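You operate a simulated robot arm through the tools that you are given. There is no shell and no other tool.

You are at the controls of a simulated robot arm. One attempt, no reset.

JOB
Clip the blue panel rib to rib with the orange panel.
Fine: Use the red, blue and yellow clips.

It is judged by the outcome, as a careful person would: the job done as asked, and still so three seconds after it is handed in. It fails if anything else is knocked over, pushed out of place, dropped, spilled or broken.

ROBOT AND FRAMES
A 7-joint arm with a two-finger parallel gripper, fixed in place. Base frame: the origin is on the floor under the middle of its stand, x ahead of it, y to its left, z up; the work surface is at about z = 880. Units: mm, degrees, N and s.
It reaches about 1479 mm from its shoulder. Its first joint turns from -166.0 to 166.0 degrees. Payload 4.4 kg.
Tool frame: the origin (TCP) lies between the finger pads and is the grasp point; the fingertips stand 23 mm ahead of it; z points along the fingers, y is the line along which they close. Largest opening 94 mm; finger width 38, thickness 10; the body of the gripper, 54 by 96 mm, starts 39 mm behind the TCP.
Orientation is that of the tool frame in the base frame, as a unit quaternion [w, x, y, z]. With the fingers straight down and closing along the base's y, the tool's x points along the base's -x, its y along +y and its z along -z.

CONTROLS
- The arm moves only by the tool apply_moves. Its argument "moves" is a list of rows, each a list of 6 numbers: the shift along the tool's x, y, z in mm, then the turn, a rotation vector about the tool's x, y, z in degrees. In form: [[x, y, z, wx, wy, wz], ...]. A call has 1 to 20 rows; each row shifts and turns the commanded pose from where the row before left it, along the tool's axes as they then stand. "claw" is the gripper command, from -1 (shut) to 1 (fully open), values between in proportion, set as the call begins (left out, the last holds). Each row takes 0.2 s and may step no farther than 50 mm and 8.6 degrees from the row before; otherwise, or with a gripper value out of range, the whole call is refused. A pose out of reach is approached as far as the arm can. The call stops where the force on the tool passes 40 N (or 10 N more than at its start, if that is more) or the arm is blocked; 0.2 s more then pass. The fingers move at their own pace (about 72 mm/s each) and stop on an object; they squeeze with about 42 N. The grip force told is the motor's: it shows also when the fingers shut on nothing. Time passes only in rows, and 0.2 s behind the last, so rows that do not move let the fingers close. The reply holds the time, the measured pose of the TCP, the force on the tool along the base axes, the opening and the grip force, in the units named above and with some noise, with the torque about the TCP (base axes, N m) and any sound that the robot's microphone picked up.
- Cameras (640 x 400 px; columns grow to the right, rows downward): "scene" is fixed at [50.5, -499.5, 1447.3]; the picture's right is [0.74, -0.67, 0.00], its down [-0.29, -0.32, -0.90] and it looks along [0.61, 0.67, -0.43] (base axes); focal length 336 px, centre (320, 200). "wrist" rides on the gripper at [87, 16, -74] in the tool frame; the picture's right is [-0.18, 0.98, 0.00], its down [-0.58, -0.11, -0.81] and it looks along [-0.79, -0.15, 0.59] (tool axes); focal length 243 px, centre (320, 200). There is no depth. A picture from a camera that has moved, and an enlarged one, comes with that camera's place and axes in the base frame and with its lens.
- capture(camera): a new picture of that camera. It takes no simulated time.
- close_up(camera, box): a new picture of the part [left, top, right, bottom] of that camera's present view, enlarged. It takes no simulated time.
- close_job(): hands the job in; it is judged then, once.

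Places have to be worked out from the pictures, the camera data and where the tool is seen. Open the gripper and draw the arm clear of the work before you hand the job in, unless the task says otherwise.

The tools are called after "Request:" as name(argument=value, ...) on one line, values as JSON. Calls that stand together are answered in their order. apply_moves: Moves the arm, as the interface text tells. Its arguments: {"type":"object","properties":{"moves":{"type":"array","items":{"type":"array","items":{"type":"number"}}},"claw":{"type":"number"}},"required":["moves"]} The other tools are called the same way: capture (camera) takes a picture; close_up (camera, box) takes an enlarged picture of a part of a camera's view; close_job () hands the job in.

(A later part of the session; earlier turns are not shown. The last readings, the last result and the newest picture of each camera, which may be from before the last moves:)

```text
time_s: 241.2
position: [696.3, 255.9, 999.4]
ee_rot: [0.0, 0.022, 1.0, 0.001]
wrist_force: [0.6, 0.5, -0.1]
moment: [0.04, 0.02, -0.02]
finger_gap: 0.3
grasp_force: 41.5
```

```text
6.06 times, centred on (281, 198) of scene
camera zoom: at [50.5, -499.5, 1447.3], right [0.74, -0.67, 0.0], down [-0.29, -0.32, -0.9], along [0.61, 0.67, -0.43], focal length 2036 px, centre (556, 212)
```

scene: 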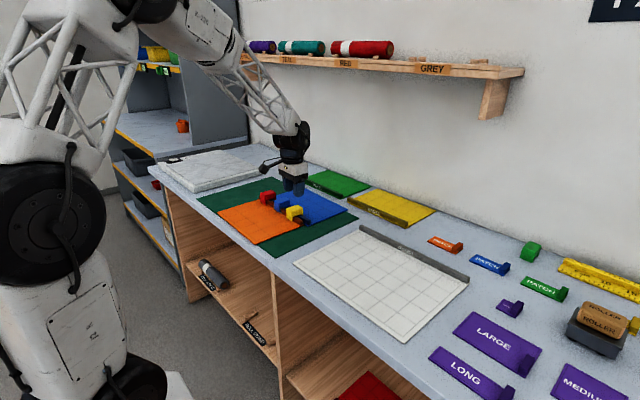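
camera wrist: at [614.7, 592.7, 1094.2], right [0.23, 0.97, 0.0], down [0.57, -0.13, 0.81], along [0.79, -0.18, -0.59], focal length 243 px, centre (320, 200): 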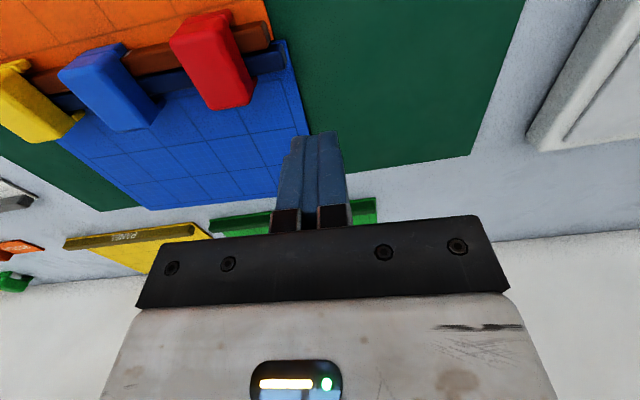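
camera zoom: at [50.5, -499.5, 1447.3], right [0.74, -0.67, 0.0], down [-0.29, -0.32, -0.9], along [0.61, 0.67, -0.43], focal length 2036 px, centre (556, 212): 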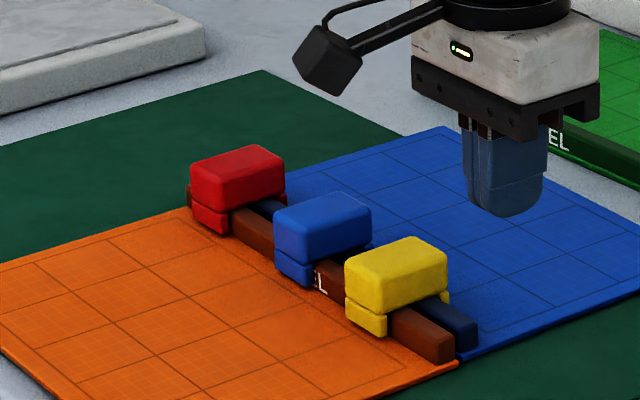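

Ends are aligned again; a small gap remains. I rotate the gripper 90° to squeeze the ribs together between the clips.

Request:
apply_moves(moves=[[0, 0, -3, 0, 0, -8.182], [0, 0, -3, 0, 0, -8.182], [0, 0, -3, 0, 0, -8.182], [0, 0, 0, 0, 0, -8.182], [0, 0, 0, 0, 0, -8.182], [0, 0, 0, 0, 0, -8.182], [0, 0, 0, 0, 0, -8.182], [0, 0, 0, 0, 0, -8.182], [0, 0, 0, 0, 0, -8.182], [0, 0, 0, 0, 0, -8.182], [0, 0, 0, 0, 0, -8.182], [0, 0, 0, 0, 0, 0], [0, 0, 0, 0, 0, 0]], claw=1)

Request:
capture(camera="wrist")

Request:
close_up(camera="wrist", box=[280, 80, 420, 230])

```text
time_s: 244.1
position: [694.8, 254.4, 1009.5]
ee_rot: [0.001, -0.691, 0.723, -0.001]
wrist_force: [0.0, -0.4, 0.1]
moment: [-0.01, 0.0, -0.03]
finger_gap: 94.0
grasp_force: 0.0
```

```text
taken
camera wrist: at [674.8, 168.8, 1083.7], right [-0.97, 0.23, 0.0], down [0.13, 0.58, 0.81], along [0.18, 0.79, -0.59], focal length 243 px, centre (320, 200)
```

wrist: 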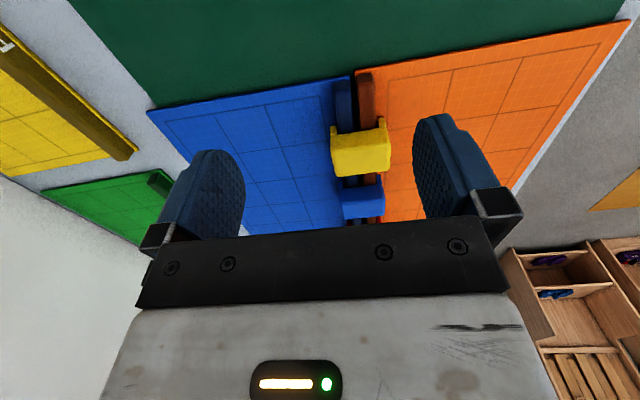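

```text
2.67 times, centred on (350, 155) of wrist
camera zoom: at [674.8, 168.8, 1083.7], right [-0.97, 0.23, 0.0], down [0.13, 0.58, 0.81], along [0.18, 0.79, -0.59], focal length 647 px, centre (240, 320)
```

zoom: 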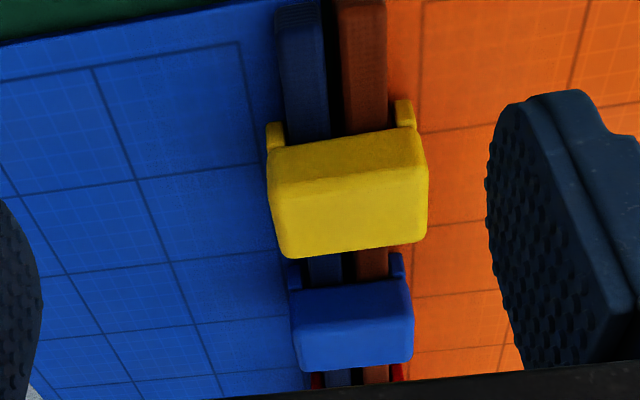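

There is a gap of a few millimetres. Free stretches of rib are y≈272–314 and 424–473. I squeeze first at the right end segment.

Request:
apply_moves(moves=[[-35.5, 26, 0, 0, 0, 0], [0, 0, 30, 0, 0, 0], [0, 0, 30, 0, 0, 0], [0, 0, 0, 0, 0, 0], [0, 0, 0, 0, 0, 0]])

Request:
close_up(camera="scene", box=[270, 180, 334, 231])

Request:
capture(camera="wrist")

```text
time_s: 245.2
position: [670.9, 290.0, 947.8]
ee_rot: [0.001, -0.692, 0.722, 0.0]
wrist_force: [-0.1, 1.5, -0.6]
moment: [-0.03, -0.01, -0.02]
finger_gap: 94.2
grasp_force: 0.0
```

```text
7.84 times, centred on (302, 206) of scene
camera zoom: at [50.5, -499.5, 1447.3], right [0.74, -0.67, 0.0], down [-0.29, -0.32, -0.9], along [0.61, 0.67, -0.43], focal length 2635 px, centre (461, 157)
```

zoom: 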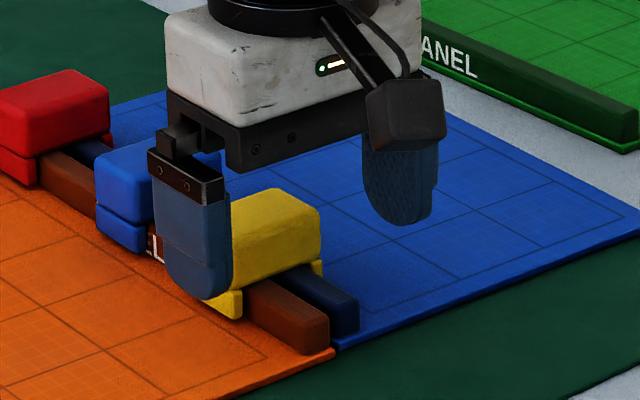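

```text
taken
camera wrist: at [650.4, 204.9, 1021.6], right [-0.97, 0.23, 0.0], down [0.13, 0.58, 0.81], along [0.18, 0.79, -0.59], focal length 243 px, centre (320, 200)
```

wrist: 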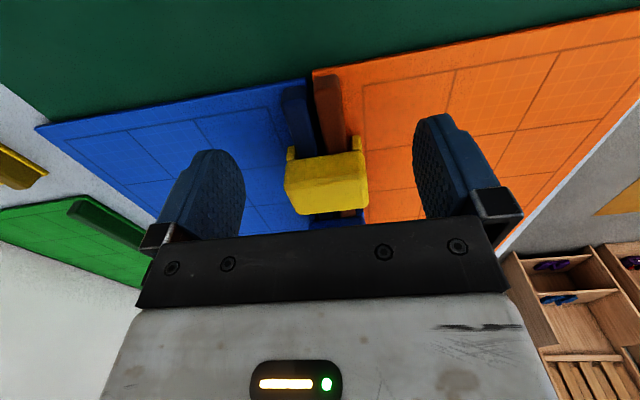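

The finger spans y≈271–309 and yellow starts near 315, so there's room. I descend and close to squeeze.

Request:
apply_moves(moves=[[0, 0, 15, 0, 0, 0], [0, 0, 14, 0, 0, 0], [0, 0, 5, 0, 0, 0], [0, 0, 0, 0, 0, 0], [0, 0, 0, 0, 0, 0]])

Request:
apply_moves(moves=[[0, 0, 0, 0, 0, 0], [0, 0, 0, 0, 0, 0], [0, 0, 0, 0, 0, 0]], claw=-0.2)

Request:
apply_moves(moves=[[0, 0, 0, 0, 0, 0], [0, 0, 0, 0, 0, 0], [0, 0, 0, 0, 0, 0]], claw=-1)

Request:
close_up(camera="scene", box=[270, 185, 326, 229])

```text
time_s: 246.4
position: [669.0, 290.6, 914.5]
ee_rot: [0.002, -0.691, 0.723, 0.0]
wrist_force: [0.0, 0.2, -0.1]
moment: [0.0, 0.02, -0.01]
finger_gap: 93.9
grasp_force: 0.0
```

```text
time_s: 247.2
position: [669.8, 291.6, 913.8]
ee_rot: [0.002, -0.691, 0.723, 0.0]
wrist_force: [0.5, -0.4, -0.8]
moment: [0.0, 0.02, 0.0]
finger_gap: 38.0
grasp_force: 0.2
```

```text
time_s: 248.1
position: [669.3, 291.5, 915.4]
ee_rot: [0.002, -0.692, 0.722, -0.001]
wrist_force: [0.0, -0.2, 3.2]
moment: [-0.06, -0.01, -0.04]
finger_gap: 27.8
grasp_force: 42.5
```

```text
9.09 times, centred on (298, 207) of scene
camera zoom: at [50.5, -499.5, 1447.3], right [0.74, -0.67, 0.0], down [-0.29, -0.32, -0.9], along [0.61, 0.67, -0.43], focal length 3054 px, centre (520, 136)
```

zoom: 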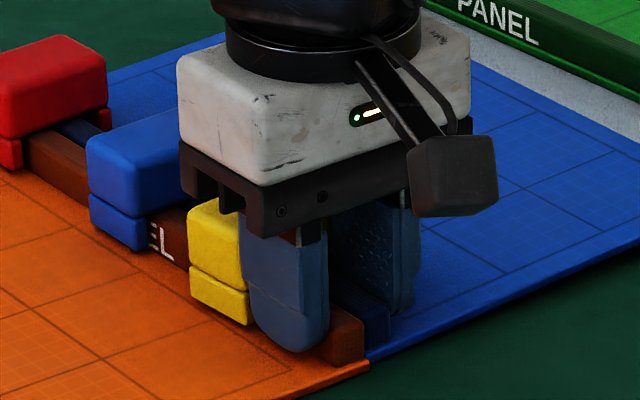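

The right end is squeezed to 27.8 mm. I open, rise over the clips, and squeeze again between blue and red.

Request:
apply_moves(moves=[[0, 0, 0, 0, 0, 0], [0, 0, 0, 0, 0, 0], [0, 0, -10, 0, 0, 0], [0, 0, -25, 0, 0, 0], [0, 0, -30, 0, 0, 0], [-40, 0, 0, 0, 0, 0], [-40, 0, 0, 0, 0, 0], [-40, 0, 0, 0, 0, 0], [-37, 0, 0, 0, 0, 0], [0, 0, 0, 0, 0, 0], [0, 0, 0, 0, 0, 0]], claw=0.5)

Request:
capture(camera="wrist")

Request:
close_up(camera="scene", box=[245, 165, 309, 216])

```text
time_s: 250.4
position: [677.1, 448.0, 978.7]
ee_rot: [0.001, -0.691, 0.723, 0.0]
wrist_force: [-0.6, -0.4, 0.0]
moment: [0.01, -0.01, -0.02]
finger_gap: 70.3
grasp_force: 0.0
```

```text
taken
camera wrist: at [657.1, 362.8, 1052.4], right [-0.97, 0.23, 0.0], down [0.13, 0.58, 0.81], along [0.18, 0.79, -0.59], focal length 243 px, centre (320, 200)
```

wrist: 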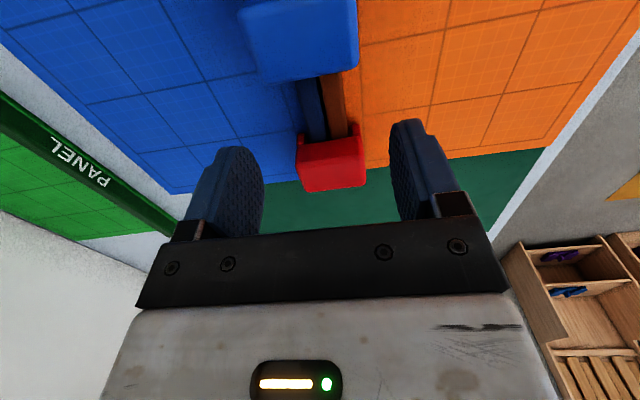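

```text
7.84 times, centred on (277, 190) of scene
camera zoom: at [50.5, -499.5, 1447.3], right [0.74, -0.67, 0.0], down [-0.29, -0.32, -0.9], along [0.61, 0.67, -0.43], focal length 2635 px, centre (657, 274)
```

zoom: 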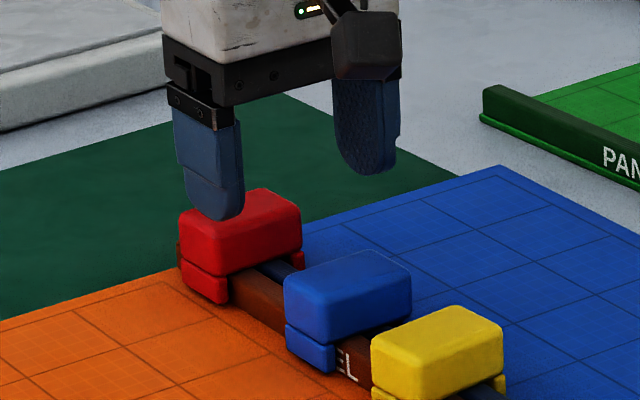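

There is plenty of room between blue (to y≈424) and red (from y≈490). I descend and squeeze here.

Request:
apply_moves(moves=[[0, 0, 25, 0, 0, 0], [0, 0, 25, 0, 0, 0], [0, 0, 10, 0, 0, 0], [0, 0, 4, 0, 0, 0], [0, 0, 0, 0, 0, 0], [0, 0, 0, 0, 0, 0]])

Request:
apply_moves(moves=[[0, 0, 0, 0, 0, 0], [0, 0, 0, 0, 0, 0], [0, 0, 0, 0, 0, 0]], claw=-0.25)

Request:
apply_moves(moves=[[0, 0, 0, 0, 0, 0], [0, 0, 0, 0, 0, 0], [0, 0, 0, 0, 0, 0]], claw=-1)

Request:
apply_moves(moves=[[0, 0, 0, 0, 0, 0], [0, 0, 0, 0, 0, 0], [0, 0, -10, 0, 0, 0], [0, 0, -25, 0, 0, 0], [0, 0, -35, 0, 0, 0], [0, 0, 0, 0, 0, 0], [0, 0, 0, 0, 0, 0]], claw=0.3)

Request:
close_up(camera="scene", box=[245, 165, 325, 230])

```text
time_s: 251.8
position: [676.8, 447.8, 918.8]
ee_rot: [0.001, -0.692, 0.722, 0.0]
wrist_force: [0.5, 0.2, 0.5]
moment: [-0.02, -0.02, -0.01]
finger_gap: 70.6
grasp_force: 0.0
```

```text
time_s: 252.7
position: [676.8, 447.1, 918.1]
ee_rot: [0.001, -0.692, 0.722, 0.0]
wrist_force: [-0.4, -0.5, 0.5]
moment: [0.0, -0.04, -0.01]
finger_gap: 35.4
grasp_force: 0.0
```

```text
time_s: 253.4
position: [677.2, 448.1, 917.6]
ee_rot: [0.001, -0.691, 0.722, -0.001]
wrist_force: [-0.2, -1.3, 6.9]
moment: [-0.05, 0.03, -0.05]
finger_gap: 27.5
grasp_force: 42.2
```

```text
time_s: 255.1
position: [678.8, 448.9, 988.6]
ee_rot: [0.001, -0.692, 0.722, 0.0]
wrist_force: [-0.4, 0.0, -0.1]
moment: [0.0, -0.02, -0.02]
finger_gap: 61.2
grasp_force: 0.1
```

```text
6.15 times, centred on (285, 198) of scene
camera zoom: at [50.5, -499.5, 1447.3], right [0.74, -0.67, 0.0], down [-0.29, -0.32, -0.9], along [0.61, 0.67, -0.43], focal length 2068 px, centre (535, 215)
```

zoom: 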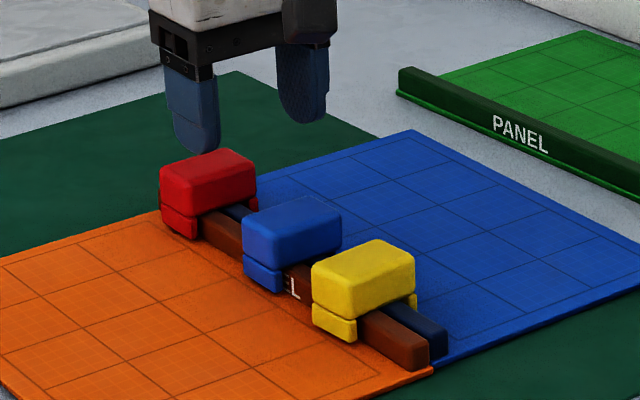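

The ribs are tight again along their length. Now I turn the gripper back and return over yellow to try letting it drop to full depth from just above its catch range.

Request:
apply_moves(moves=[[0, 0, -4, 0, 0, 8.182], [0, 0, -4, 0, 0, 8.182], [0, 0, -4, 0, 0, 8.182], [0, 0, -4, 0, 0, 8.182], [0, 0, -4, 0, 0, 8.182], [0, 0, 0, 0, 0, 8.182], [0, 0, 0, 0, 0, 8.182], [0, 0, 0, 0, 0, 8.182], [0, 0, 0, 0, 0, 8.182], [0, 0, 0, 0, 0, 8.182], [0, 0, 0, 0, 0, 8.182], [0, -39, 0, 0, 0, 0], [0, -39, 0, 0, 0, 0], [0, -38.5, 0, 0, 0, 0], [0, 0, 0, 0, 0, 0], [0, 0, 0, 0, 0, 0]], claw=-0.05)

Request:
capture(camera="wrist")

Request:
close_up(camera="wrist", box=[220, 0, 420, 125])

```text
time_s: 258.4
position: [673.3, 330.6, 1007.9]
ee_rot: [0.001, 0.021, 1.0, 0.001]
wrist_force: [-1.1, -0.3, -0.2]
moment: [-0.01, 0.0, 0.02]
finger_gap: 44.7
grasp_force: 0.1
```

```text
taken
camera wrist: at [586.9, 351.5, 1082.2], right [0.23, 0.97, 0.0], down [0.57, -0.14, 0.81], along [0.79, -0.18, -0.59], focal length 243 px, centre (320, 200)
```

wrist: 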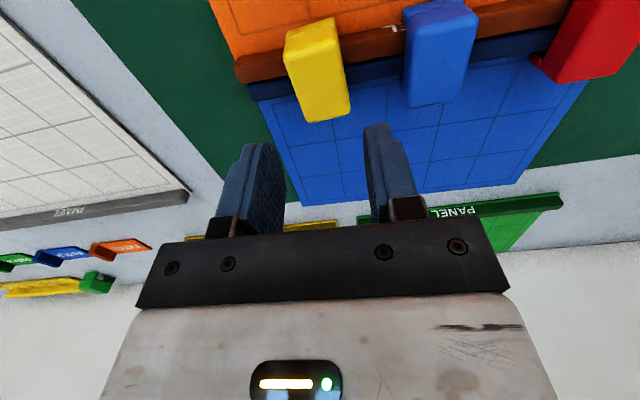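

```text
3.20 times, centred on (320, 62) of wrist
camera zoom: at [586.9, 351.5, 1082.2], right [0.23, 0.97, 0.0], down [0.57, -0.14, 0.81], along [0.79, -0.18, -0.59], focal length 776 px, centre (320, 640)
```

zoom: 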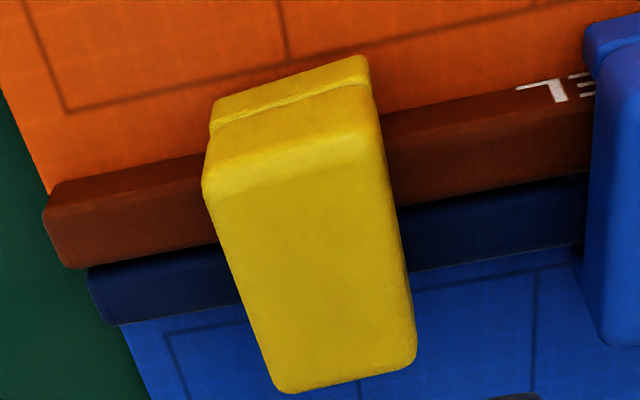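

Yellow is centred near y≈331, slightly yawed. I descend with a wider opening and grip it.

Request:
apply_moves(moves=[[0, 0.5, 25, 0, 0, 0], [0, 0, 25, 0, 0, 0], [0, 0, 16, 0, 0, 0], [0, 0, 6, 0, 0, 0], [0, 0, 0, 0, 0, 0], [0, 0, 0, 0, 0, 0]], claw=0.15)

Request:
apply_moves(moves=[[0, 0, 0, 0, 0, 0], [0, 0, 0, 0, 0, 0], [0, 0, 0, 0, 0, 0]], claw=-1)

Request:
close_up(camera="wrist", box=[220, 40, 420, 225])

```text
time_s: 259.9
position: [671.1, 331.3, 934.7]
ee_rot: [0.001, 0.021, 1.0, 0.002]
wrist_force: [0.0, 0.2, 0.0]
moment: [-0.01, 0.01, 0.0]
finger_gap: 54.1
grasp_force: 0.1
```

```text
time_s: 260.6
position: [671.9, 331.1, 934.7]
ee_rot: [0.001, 0.021, 1.0, 0.001]
wrist_force: [-0.3, -0.7, 0.2]
moment: [0.02, 0.04, 0.02]
finger_gap: 34.0
grasp_force: 41.3
```

```text
2.16 times, centred on (320, 132) of wrist
camera zoom: at [585.3, 351.8, 1009.0], right [0.23, 0.97, 0.0], down [0.57, -0.14, 0.81], along [0.79, -0.18, -0.59], focal length 525 px, centre (320, 346)
```

zoom: 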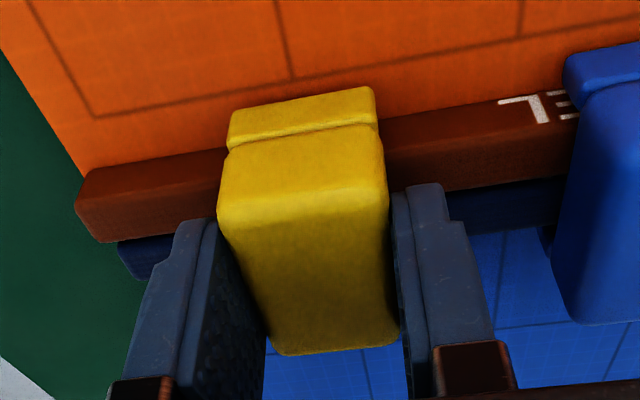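

Yellow is gripped at its seat. I lift it 40 mm, lower to 9 mm above the seat, and open to let it drop.

Request:
apply_moves(moves=[[0, 0, -10, 0, 0, 0], [0, 0, -15, 0, 0, 0], [0, 0, -15, 0, 0, 0], [0, 0, 0, 0, 0, 0], [0, 0, 15, 0, 0, 0], [0, 0, 13, 0, 0, 0], [0, 0, 3, 0, 0, 0], [0, 0, 0, 0, 0, 0], [0, 0, 0, 0, 0, 0], [0, 0, 0, 0, 0, 0]])

Request:
close_up(camera="wrist", box=[220, 40, 420, 225])

Request:
apply_moves(moves=[[0, 0, 0, 0, 0, 0], [0, 0, 0, 0, 0, 0], [0, 0, 0, 0, 0, 0]], claw=0)

Request:
close_up(camera="wrist", box=[220, 40, 420, 225])

Request:
close_up(camera="scene", box=[270, 190, 318, 226])

```text
time_s: 262.9
position: [671.1, 331.7, 944.0]
ee_rot: [0.0, 0.022, 1.0, 0.001]
wrist_force: [0.3, -0.2, -0.5]
moment: [-0.03, 0.0, -0.03]
finger_gap: 34.0
grasp_force: 42.2
```

```text
2.16 times, centred on (320, 132) of wrist
camera zoom: at [586.0, 353.0, 1019.2], right [0.23, 0.97, 0.0], down [0.57, -0.14, 0.81], along [0.79, -0.18, -0.59], focal length 525 px, centre (320, 346)
```

zoom: 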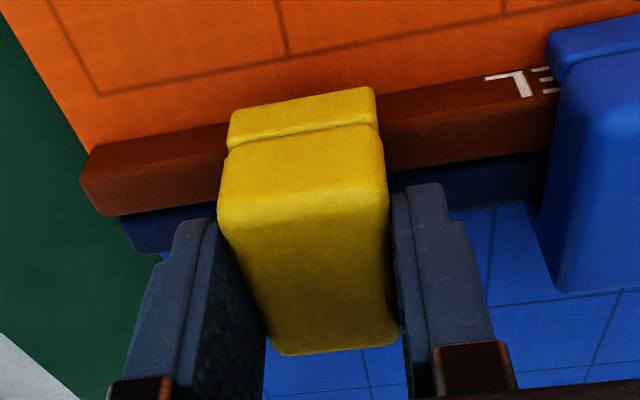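

```text
time_s: 263.6
position: [671.9, 332.1, 944.4]
ee_rot: [0.0, 0.023, 1.0, 0.001]
wrist_force: [-0.3, 0.5, -0.2]
moment: [0.0, 0.02, 0.02]
finger_gap: 46.9
grasp_force: 0.0
```

```text
2.16 times, centred on (320, 132) of wrist
camera zoom: at [586.0, 353.0, 1019.2], right [0.23, 0.97, 0.0], down [0.57, -0.14, 0.81], along [0.79, -0.18, -0.59], focal length 525 px, centre (320, 346)
```

zoom: 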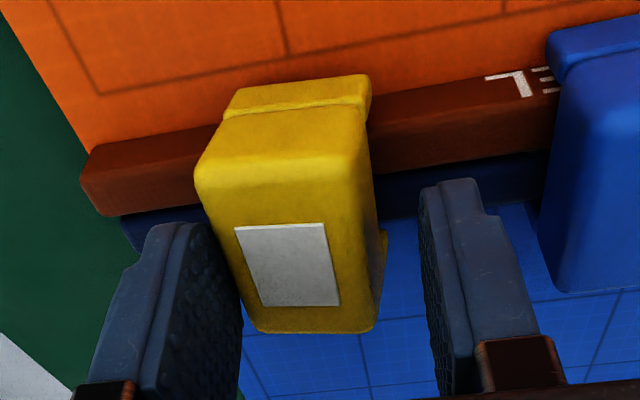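

```text
11.11 times, centred on (294, 208) of scene
camera zoom: at [50.5, -499.5, 1447.3], right [0.74, -0.67, 0.0], down [-0.29, -0.32, -0.9], along [0.61, 0.67, -0.43], focal length 3733 px, centre (609, 111)
```

zoom: 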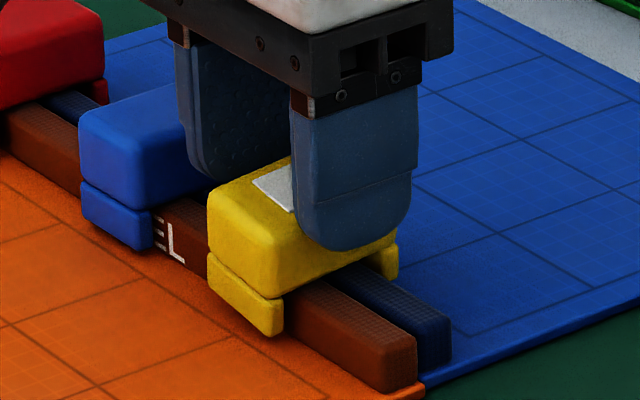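

It took hold during the drop (plate up). I rise straight up and see how high it is pinned and how it stands.

Request:
apply_moves(moves=[[0, 0, -5, 0, 0, 0], [0, 0, -15, 0, 0, 0], [0, 0, -25, 0, 0, 0], [0, 0, -20, 0, 0, 0], [0, 0, 0, 0, 0, 0], [0, 0, 0, 0, 0, 0]])

Request:
close_up(camera="scene", box=[270, 190, 318, 226])

Request:
close_up(camera="wrist", box=[220, 0, 420, 125])

```text
time_s: 265.1
position: [672.5, 333.1, 1009.6]
ee_rot: [0.001, 0.022, 1.0, 0.001]
wrist_force: [-0.3, 1.0, 0.2]
moment: [-0.02, 0.02, 0.01]
finger_gap: 46.7
grasp_force: 0.1
```

```text
11.11 times, centred on (294, 208) of scene
camera zoom: at [50.5, -499.5, 1447.3], right [0.74, -0.67, 0.0], down [-0.29, -0.32, -0.9], along [0.61, 0.67, -0.43], focal length 3733 px, centre (609, 111)
```

zoom: 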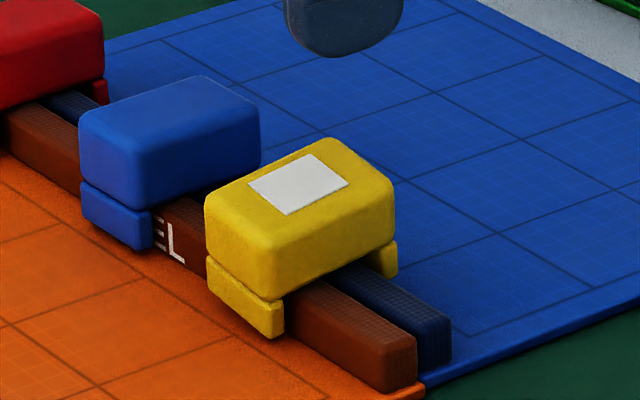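

```text
3.20 times, centred on (320, 62) of wrist
camera zoom: at [585.3, 353.3, 1083.7], right [0.23, 0.97, 0.0], down [0.57, -0.14, 0.81], along [0.79, -0.18, -0.59], focal length 776 px, centre (320, 640)
```

zoom: 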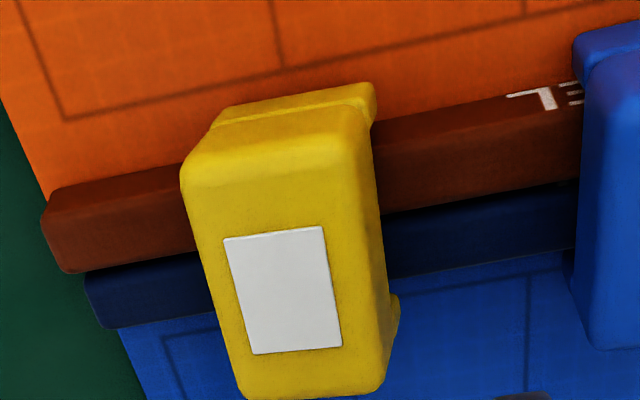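

The drop pinned it deeper: yellow now stands nearly level with its plate up. I do the same with blue, from a slightly greater drop height.

Request:
apply_moves(moves=[[0, 37, 0, 0, 0, 0], [0, 37, 0, 0, 0, 0], [0, 0, 25, 0, 0, 0], [0, 0, 0, 0, 0, 0], [0, 0, 0, 0, 0, 0]], claw=0.15)

Request:
close_up(camera="wrist", box=[220, 0, 420, 225])

Request:
close_up(camera="scene", box=[250, 170, 314, 221])

```text
time_s: 266.2
position: [674.8, 407.7, 984.1]
ee_rot: [0.001, 0.021, 1.0, 0.001]
wrist_force: [-0.2, 0.8, -0.4]
moment: [0.01, 0.03, -0.04]
finger_gap: 54.1
grasp_force: 0.0
```

```text
1.78 times, centred on (320, 112) of wrist
camera zoom: at [588.7, 427.2, 1059.5], right [0.23, 0.97, 0.0], down [0.57, -0.14, 0.81], along [0.79, -0.18, -0.59], focal length 431 px, centre (320, 356)
```

zoom: 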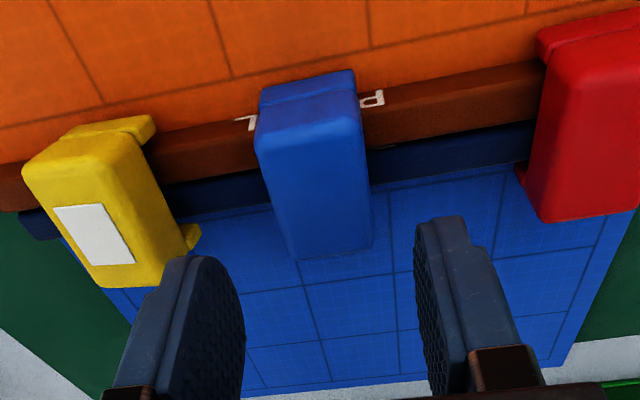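

```text
7.84 times, centred on (282, 196) of scene
camera zoom: at [50.5, -499.5, 1447.3], right [0.74, -0.67, 0.0], down [-0.29, -0.32, -0.9], along [0.61, 0.67, -0.43], focal length 2635 px, centre (618, 235)
```

zoom: 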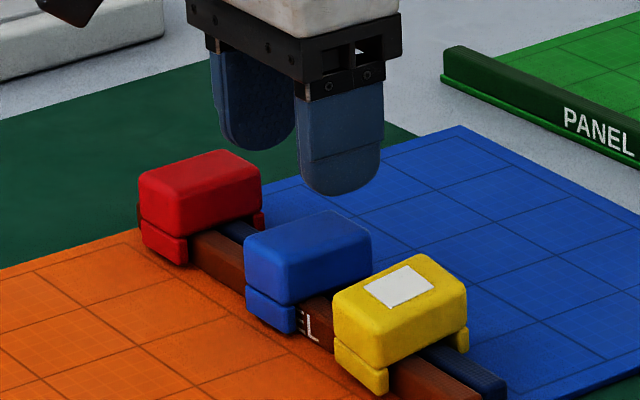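

Blue is centred under the gripper. I descend, grip it, lift 40 mm, and lower to 13 mm above its seat.

Request:
apply_moves(moves=[[0, 0, 25, 0, 0, 0], [0, 0, 18, 0, 0, 0], [0, 0, 6, 0, 0, 0], [0, 0, 0, 0, 0, 0], [0, 0, 0, 0, 0, 0]])

Request:
apply_moves(moves=[[0, 0, 0, 0, 0, 0], [0, 0, 0, 0, 0, 0], [0, 0, 0, 0, 0, 0]], claw=-1)

Request:
apply_moves(moves=[[0, 0, -10, 0, 0, 0], [0, 0, -15, 0, 0, 0], [0, 0, -15, 0, 0, 0], [0, 0, 0, 0, 0, 0], [0, 0, 14, 0, 0, 0], [0, 0, 10, 0, 0, 0], [0, 0, 3, 0, 0, 0], [0, 0, 0, 0, 0, 0], [0, 0, 0, 0, 0, 0], [0, 0, 0, 0, 0, 0]])

Request:
close_up(camera="wrist", box=[220, 40, 420, 225])

Request:
close_up(camera="scene", box=[250, 170, 314, 221])

```text
time_s: 267.4
position: [674.1, 406.9, 934.6]
ee_rot: [0.002, 0.022, 1.0, 0.001]
wrist_force: [-0.7, -0.8, -0.1]
moment: [-0.02, -0.02, -0.01]
finger_gap: 54.3
grasp_force: 0.0
```

```text
time_s: 268.2
position: [674.0, 405.6, 934.4]
ee_rot: [0.001, 0.022, 1.0, 0.0]
wrist_force: [0.2, 0.2, 0.8]
moment: [0.02, -0.03, -0.01]
finger_gap: 33.8
grasp_force: 42.2
```

```text
time_s: 270.4
position: [674.8, 408.1, 947.9]
ee_rot: [0.001, 0.022, 1.0, 0.001]
wrist_force: [-0.1, 0.2, 0.5]
moment: [-0.03, 0.01, -0.04]
finger_gap: 33.9
grasp_force: 41.8
```

```text
2.16 times, centred on (320, 132) of wrist
camera zoom: at [590.1, 427.5, 1021.1], right [0.23, 0.97, 0.0], down [0.57, -0.14, 0.81], along [0.79, -0.18, -0.59], focal length 525 px, centre (320, 346)
```

zoom: 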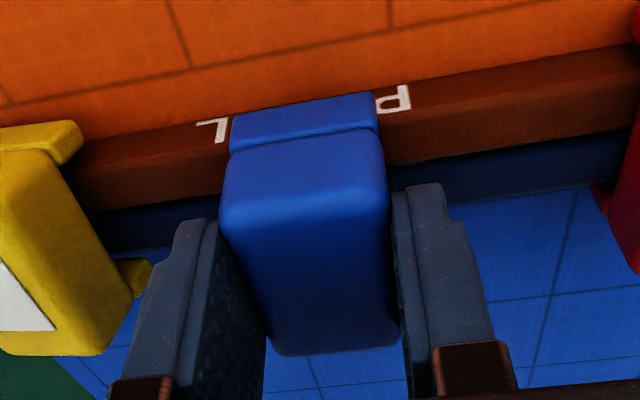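

```text
7.84 times, centred on (282, 196) of scene
camera zoom: at [50.5, -499.5, 1447.3], right [0.74, -0.67, 0.0], down [-0.29, -0.32, -0.9], along [0.61, 0.67, -0.43], focal length 2635 px, centre (618, 235)
```

zoom: 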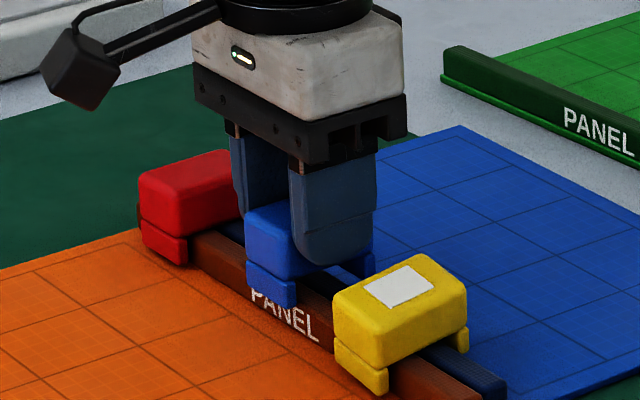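

Blue is poised above the ribs. I open to drop it.

Request:
apply_moves(moves=[[0, 0, 0, 0, 0, 0], [0, 0, 0, 0, 0, 0], [0, 0, 0, 0, 0, 0]], claw=0.1)

Request:
apply_moves(moves=[[0, 0, -5, 0, 0, 0], [0, 0, -15, 0, 0, 0], [0, 0, -25, 0, 0, 0], [0, 0, -20, 0, 0, 0], [0, 0, 0, 0, 0, 0], [0, 0, 0, 0, 0, 0]])

Request:
close_up(camera="scene", box=[255, 180, 311, 224])

Request:
close_up(camera="wrist", box=[220, 0, 420, 125])

```text
time_s: 271.2
position: [675.1, 407.5, 947.1]
ee_rot: [0.001, 0.022, 1.0, 0.001]
wrist_force: [-0.4, 0.4, 0.9]
moment: [0.0, 0.0, -0.01]
finger_gap: 51.7
grasp_force: 0.2
```

```text
time_s: 272.6
position: [675.9, 408.3, 1013.1]
ee_rot: [0.001, 0.022, 1.0, 0.001]
wrist_force: [0.1, 0.2, -0.8]
moment: [-0.01, 0.03, 0.0]
finger_gap: 51.3
grasp_force: 0.0
```

```text
9.09 times, centred on (283, 202) of scene
camera zoom: at [50.5, -499.5, 1447.3], right [0.74, -0.67, 0.0], down [-0.29, -0.32, -0.9], along [0.61, 0.67, -0.43], focal length 3054 px, centre (656, 182)
```

zoom: 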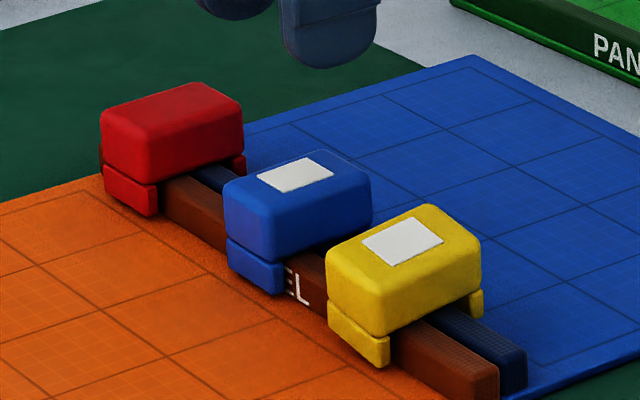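

```text
3.20 times, centred on (320, 62) of wrist
camera zoom: at [589.8, 428.5, 1086.2], right [0.23, 0.97, 0.0], down [0.57, -0.14, 0.81], along [0.79, -0.18, -0.59], focal length 776 px, centre (320, 640)
```

zoom: 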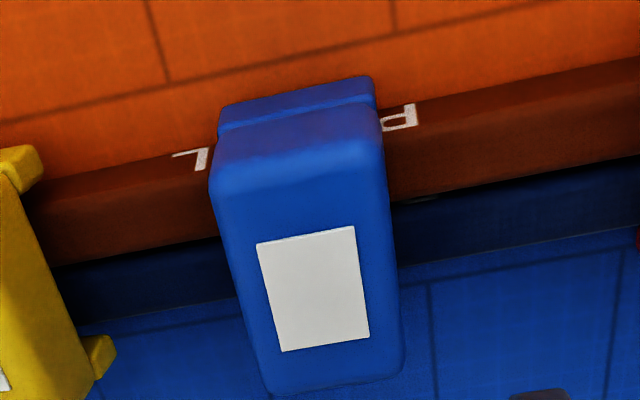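

Blue engaged with its plate up and stands level at depth. Now red the same way.

Request:
apply_moves(moves=[[0, 40, 0, 0, 0, 0], [0, 40, 0, 0, 0, 0], [0, 14, 20, 0, 0, 0], [0, 0, 0, 0, 0, 0], [0, 0, 0, 0, 0, 0]], claw=0.15)

Request:
close_up(camera="wrist", box=[220, 0, 420, 225])

```text
time_s: 273.9
position: [678.2, 501.3, 991.9]
ee_rot: [0.001, 0.022, 1.0, 0.001]
wrist_force: [1.2, 0.3, -0.4]
moment: [0.02, 0.02, 0.01]
finger_gap: 54.5
grasp_force: 0.0
```

```text
1.78 times, centred on (320, 112) of wrist
camera zoom: at [593.4, 521.2, 1066.3], right [0.23, 0.97, 0.0], down [0.57, -0.14, 0.81], along [0.79, -0.18, -0.59], focal length 431 px, centre (320, 356)
```

zoom: 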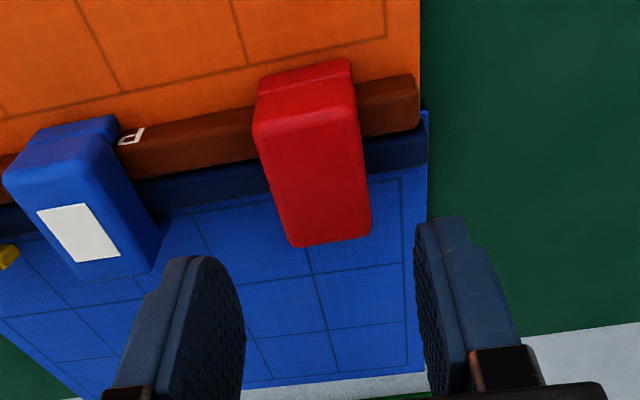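

Red is at y≈500. I descend, grip, lift 40 mm and return to 13 mm above the seat, centring slightly.

Request:
apply_moves(moves=[[-1.5, -0.9, 25, 0, 0, 0], [0, 0, 22, 0, 0, 0], [0, 0, 9, 0, 0, 0], [0, 0, 0, 0, 0, 0], [0, 0, 0, 0, 0, 0]])

Request:
apply_moves(moves=[[0, 0, 0, 0, 0, 0], [0, 0, 0, 0, 0, 0], [0, 0, 0, 0, 0, 0]], claw=-1)

Request:
apply_moves(moves=[[0, 0, -10, 0, 0, 0], [0, 0, -15, 0, 0, 0], [0, 0, -15, 0, 0, 0], [0, 0, 0, 0, 0, 0], [0, 0, 0, 0, 0, 0]])

Request:
close_up(camera="wrist", box=[240, 20, 400, 120])

Request:
close_up(camera="scene", box=[245, 165, 309, 216])

```text
time_s: 275.1
position: [681.0, 500.8, 937.0]
ee_rot: [0.001, 0.022, 1.0, 0.001]
wrist_force: [-0.1, -0.8, -0.4]
moment: [0.01, 0.01, 0.0]
finger_gap: 54.0
grasp_force: 0.0
```

```text
time_s: 275.9
position: [680.5, 499.7, 936.2]
ee_rot: [0.001, 0.023, 1.0, 0.001]
wrist_force: [0.9, 0.4, 0.1]
moment: [0.04, -0.06, -0.02]
finger_gap: 33.3
grasp_force: 41.4
```

```text
time_s: 277.1
position: [681.2, 500.1, 977.0]
ee_rot: [0.001, 0.022, 1.0, 0.001]
wrist_force: [-0.6, -0.1, -0.7]
moment: [0.0, 0.0, -0.01]
finger_gap: 33.4
grasp_force: 42.0
```

```text
4.00 times, centred on (320, 70) of wrist
camera zoom: at [595.7, 520.3, 1051.3], right [0.23, 0.97, 0.0], down [0.57, -0.14, 0.81], along [0.79, -0.18, -0.59], focal length 970 px, centre (320, 720)
```

zoom: 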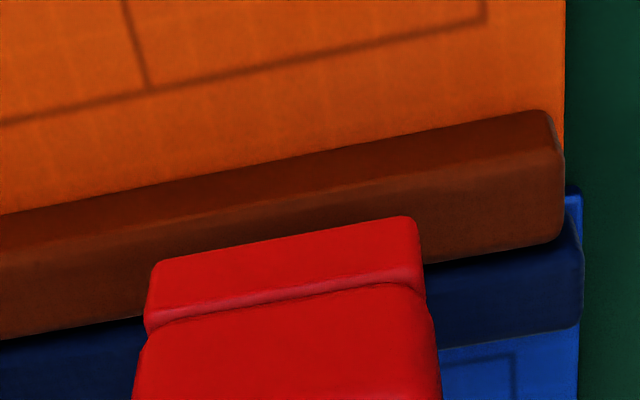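

```text
7.84 times, centred on (277, 190) of scene
camera zoom: at [50.5, -499.5, 1447.3], right [0.74, -0.67, 0.0], down [-0.29, -0.32, -0.9], along [0.61, 0.67, -0.43], focal length 2635 px, centre (657, 274)
```

zoom: 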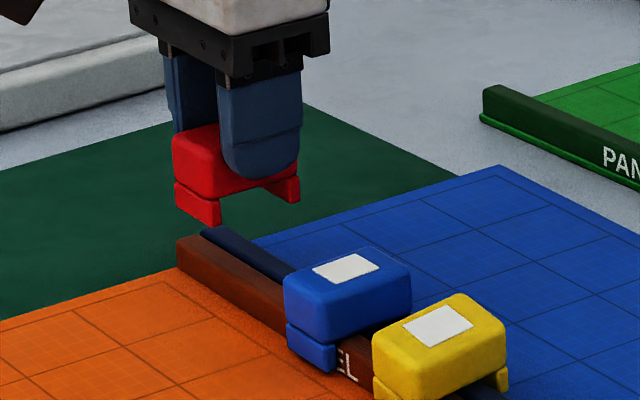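

I trim 1.5 mm toward -x, lower to about 13 mm above the seat, and drop red.

Request:
apply_moves(moves=[[1.5, 0, 13, 0, 0, 0], [0, 0, 10, 0, 0, 0], [0, 0, 3.5, 0, 0, 0], [0, 0, 0, 0, 0, 0], [0, 0, 0, 0, 0, 0], [0, 0, 0, 0, 0, 0]])

Request:
close_up(camera="wrist", box=[220, 40, 420, 225])

Request:
apply_moves(moves=[[0, 0, 0, 0, 0, 0], [0, 0, 0, 0, 0, 0], [0, 0, 0, 0, 0, 0]], claw=0.1)

Request:
apply_moves(moves=[[0, 0, -5, 0, 0, 0], [0, 0, -15, 0, 0, 0], [0, 0, -25, 0, 0, 0], [0, 0, -20, 0, 0, 0], [0, 0, 0, 0, 0, 0], [0, 0, 0, 0, 0, 0]])

Request:
close_up(camera="scene", box=[246, 175, 318, 228])

Request:
capture(camera="wrist")

```text
time_s: 278.4
position: [679.2, 499.0, 948.7]
ee_rot: [0.002, 0.022, 1.0, 0.0]
wrist_force: [0.1, -0.1, -0.5]
moment: [-0.04, -0.02, 0.03]
finger_gap: 33.5
grasp_force: 42.1
```

```text
2.16 times, centred on (320, 132) of wrist
camera zoom: at [594.6, 519.1, 1022.8], right [0.23, 0.97, 0.0], down [0.57, -0.14, 0.81], along [0.79, -0.18, -0.59], focal length 525 px, centre (320, 346)
```

zoom: 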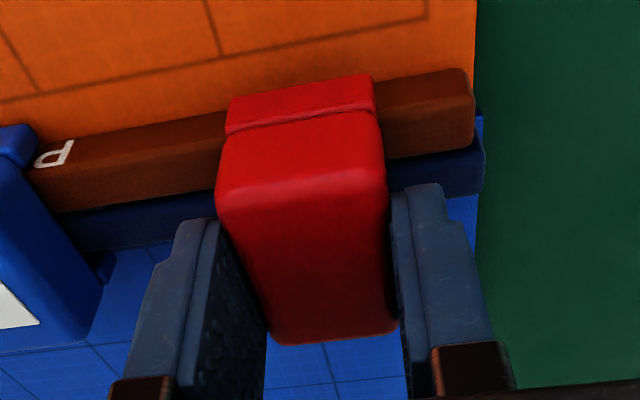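

```text
time_s: 279.2
position: [678.9, 498.5, 948.0]
ee_rot: [0.001, 0.022, 1.0, 0.002]
wrist_force: [-0.3, -0.4, 0.2]
moment: [-0.01, 0.0, 0.02]
finger_gap: 51.7
grasp_force: 0.1
```

```text
time_s: 280.6
position: [679.4, 499.8, 1013.7]
ee_rot: [0.001, 0.021, 1.0, 0.0]
wrist_force: [-0.1, -0.4, -0.4]
moment: [0.01, 0.0, 0.0]
finger_gap: 52.0
grasp_force: 0.0
```

```text
7.55 times, centred on (282, 202) of scene
camera zoom: at [50.5, -499.5, 1447.3], right [0.74, -0.67, 0.0], down [-0.29, -0.32, -0.9], along [0.61, 0.67, -0.43], focal length 2536 px, centre (607, 189)
```

zoom: 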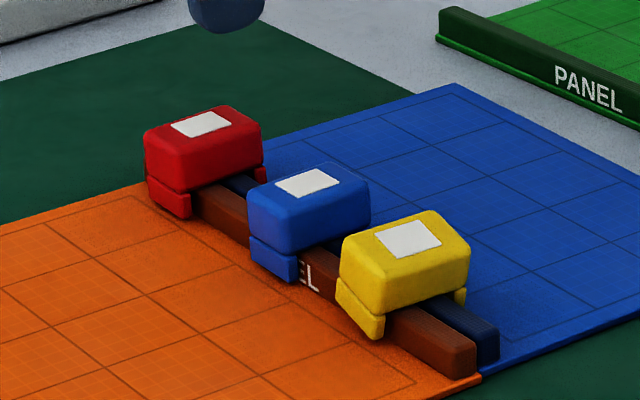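

```text
taken
camera wrist: at [593.5, 520.2, 1088.0], right [0.23, 0.97, 0.0], down [0.57, -0.14, 0.81], along [0.79, -0.18, -0.59], focal length 243 px, centre (320, 200)
```

wrist: 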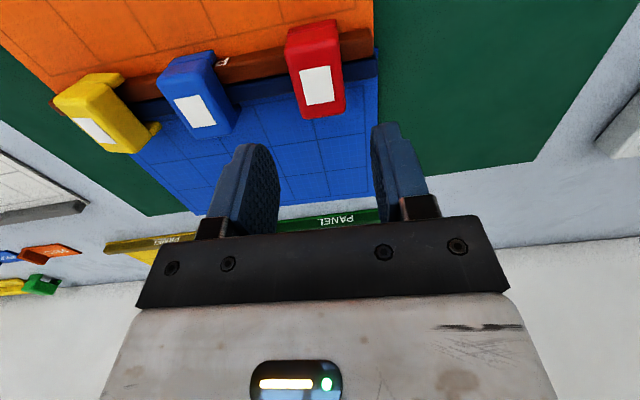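

All three clips show their plates. I inspect each closely.

Request:
close_up(camera="scene", box=[260, 186, 292, 210])

Request:
close_up(camera="scene", box=[284, 200, 316, 224])

Request:
close_up(camera="scene", box=[190, 150, 350, 250])

```text
16.00 times, centred on (276, 198) of scene
camera zoom: at [50.5, -499.5, 1447.3], right [0.74, -0.67, 0.0], down [-0.29, -0.32, -0.9], along [0.61, 0.67, -0.43], focal length 5376 px, centre (1024, 232)
```

zoom: 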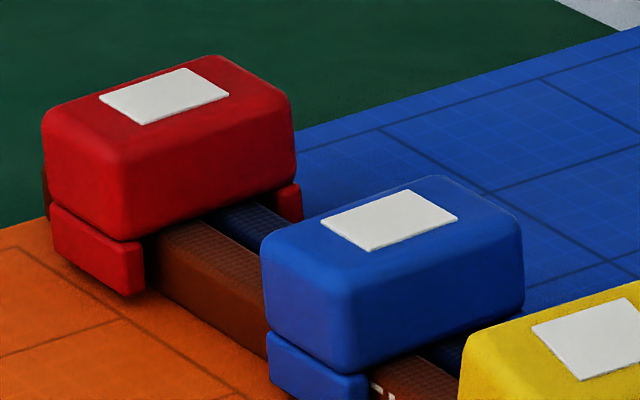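

```text
16.00 times, centred on (300, 212) of scene
camera zoom: at [50.5, -499.5, 1447.3], right [0.74, -0.67, 0.0], down [-0.29, -0.32, -0.9], along [0.61, 0.67, -0.43], focal length 5376 px, centre (640, 8)
```

zoom: 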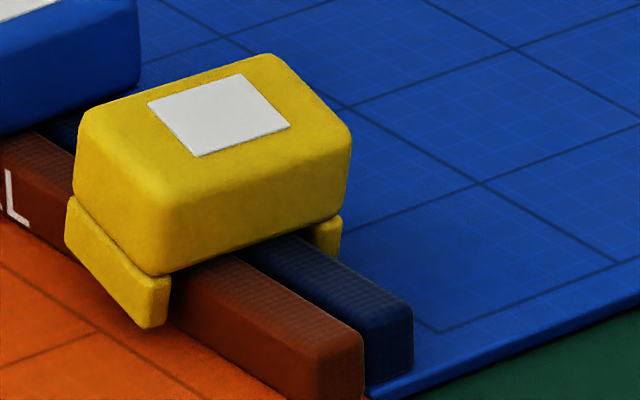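

```text
4.00 times, centred on (270, 200) of scene
camera zoom: at [50.5, -499.5, 1447.3], right [0.74, -0.67, 0.0], down [-0.29, -0.32, -0.9], along [0.61, 0.67, -0.43], focal length 1344 px, centre (520, 200)
```

zoom: 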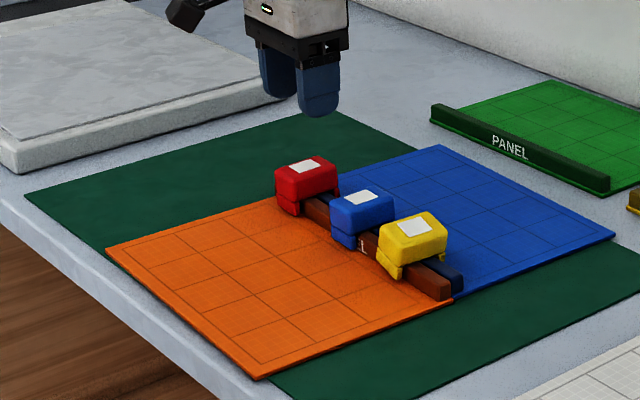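

Red and blue are level and down; yellow is pinned tilted about 10°. I'll redo yellow with the higher drop: regrip it upright, press to release its hold, lift, and drop again.

Request:
apply_moves(moves=[[0, -42, 0, 0, 0, 0], [0, -42, 0, 0, 0, 0], [0, -42, 0, 0, 0, 0], [0, -42, 0, 0, 0, 0], [0, 0, 30, 0, 0, 0], [0, 0, 0, 0, 0, 0], [0, 0, 0, 0, 0, 0]], claw=0.3)

Request:
close_up(camera="wrist", box=[220, 0, 420, 225])

```text
time_s: 282.2
position: [674.8, 328.7, 987.6]
ee_rot: [0.001, 0.022, 1.0, 0.001]
wrist_force: [-0.3, 0.0, 0.4]
moment: [0.01, 0.03, -0.01]
finger_gap: 61.0
grasp_force: 0.1
```

```text
1.78 times, centred on (320, 112) of wrist
camera zoom: at [589.4, 349.5, 1061.6], right [0.23, 0.97, 0.0], down [0.57, -0.14, 0.81], along [0.79, -0.18, -0.59], focal length 431 px, centre (320, 356)
```

zoom: 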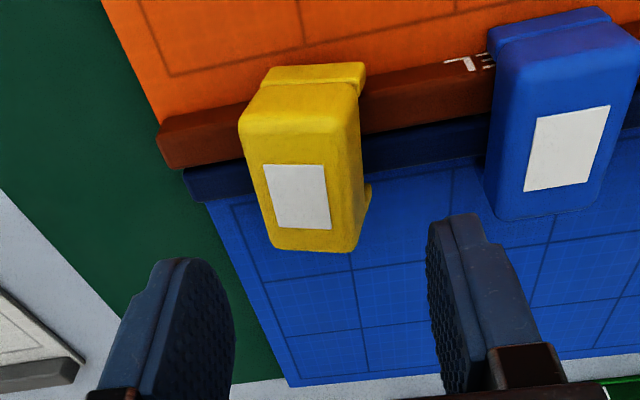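

Yellow's base is at y≈333.5. I centre on it, descend and close so the pads stand it upright.

Request:
apply_moves(moves=[[0, 4.5, 20, 0, 0, 0], [0, 0, 20, 0, 0, 0], [0, 0, 10, 0, 0, 0], [0, 0, 0, 0, 0, 0], [0, 0, 0, 0, 0, 0]])

Request:
apply_moves(moves=[[0, 0, 0, 0, 0, 0], [0, 0, 0, 0, 0, 0]], claw=-0.1)

Request:
apply_moves(moves=[[0, 0, 0, 0, 0, 0], [0, 0, 0, 0, 0, 0], [0, 0, 0, 0, 0, 0]], claw=-1)

Request:
close_up(camera="scene", box=[260, 180, 324, 230])

Request:
close_up(camera="wrist", box=[220, 40, 420, 225])

```text
time_s: 283.4
position: [672.6, 335.5, 935.9]
ee_rot: [0.001, 0.021, 1.0, 0.001]
wrist_force: [-0.2, 0.4, -0.5]
moment: [-0.03, -0.02, -0.01]
finger_gap: 61.5
grasp_force: 0.0
```

```text
time_s: 284.1
position: [673.7, 335.0, 936.2]
ee_rot: [0.001, 0.021, 1.0, 0.002]
wrist_force: [0.0, -0.8, -0.1]
moment: [0.02, -0.03, 0.02]
finger_gap: 42.4
grasp_force: 0.0
```

```text
time_s: 284.9
position: [673.5, 335.6, 935.7]
ee_rot: [0.001, 0.022, 1.0, 0.001]
wrist_force: [1.0, -0.8, 2.0]
moment: [0.02, -0.01, 0.03]
finger_gap: 34.0
grasp_force: 42.1
```

```text
8.00 times, centred on (292, 205) of scene
camera zoom: at [50.5, -499.5, 1447.3], right [0.74, -0.67, 0.0], down [-0.29, -0.32, -0.9], along [0.61, 0.67, -0.43], focal length 2688 px, centre (544, 160)
```

zoom: 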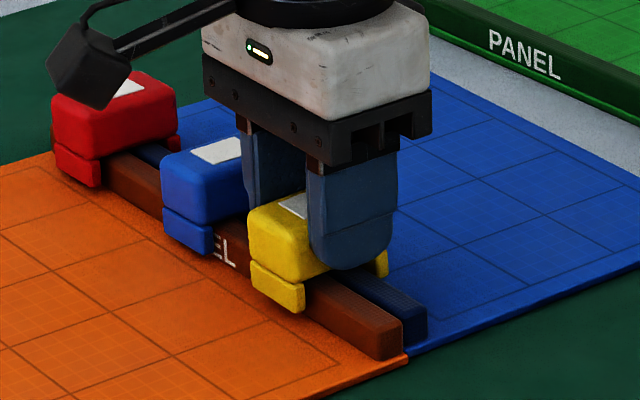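

```text
2.16 times, centred on (320, 132) of wrist
camera zoom: at [587.8, 355.4, 1010.6], right [0.23, 0.97, 0.0], down [0.57, -0.14, 0.81], along [0.79, -0.18, -0.59], focal length 525 px, centre (320, 346)
```

zoom: 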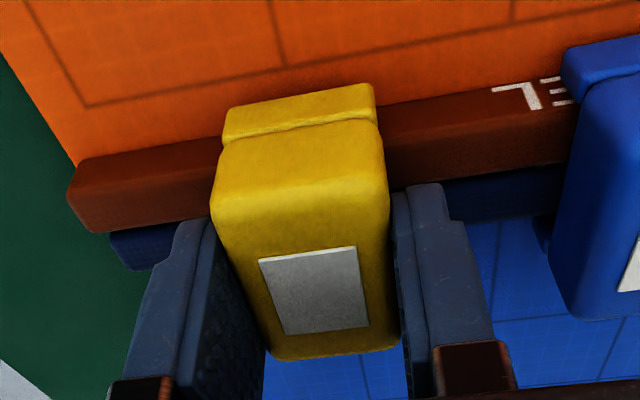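

Yellow is upright. I press to release its hold, then lift it to re-arm.

Request:
apply_moves(moves=[[0, 0, 1.3, 0, 0, 0], [0, 0, 0.7, 0, 0, 0], [0, 0, 0, 0, 0, 0]])

Request:
close_up(camera="wrist", box=[220, 40, 420, 225])

```text
time_s: 285.6
position: [672.8, 334.0, 932.2]
ee_rot: [0.001, 0.022, 1.0, 0.001]
wrist_force: [0.1, 0.4, 0.7]
moment: [0.0, 0.01, 0.03]
finger_gap: 33.8
grasp_force: 41.8
```

```text
2.16 times, centred on (320, 132) of wrist
camera zoom: at [586.7, 355.4, 1006.8], right [0.23, 0.97, 0.0], down [0.58, -0.13, 0.81], along [0.79, -0.18, -0.59], focal length 525 px, centre (320, 346)
```

zoom: 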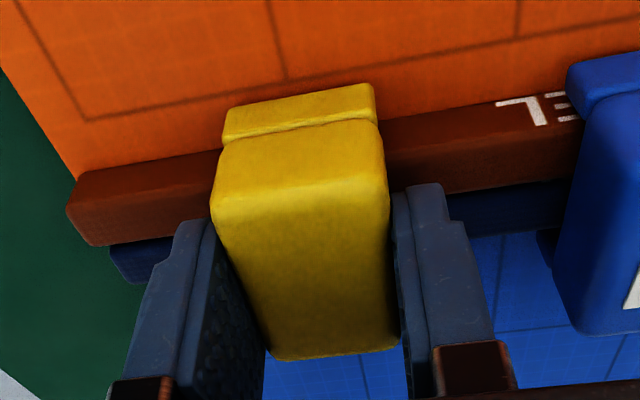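

Released. I find the seat contact so I know the height exactly.

Request:
apply_moves(moves=[[0, 0, 0.7, 0, 0, 0], [0, 0, 0, 0, 0, 0], [0, 0, 0, 0, 0, 0]])

Request:
apply_moves(moves=[[0, 0, 0.7, 0, 0, 0], [0, 0, 0, 0, 0, 0], [0, 0, 0, 0, 0, 0]])

```text
time_s: 286.4
position: [671.0, 336.0, 932.4]
ee_rot: [0.001, 0.021, 1.0, 0.001]
wrist_force: [0.1, -0.7, -0.3]
moment: [-0.02, -0.01, -0.02]
finger_gap: 34.1
grasp_force: 42.2
```

```text
time_s: 287.2
position: [672.2, 334.4, 932.8]
ee_rot: [0.001, 0.022, 1.0, 0.001]
wrist_force: [0.6, -0.3, 3.5]
moment: [0.03, 0.03, -0.01]
finger_gap: 34.3
grasp_force: 42.3
```

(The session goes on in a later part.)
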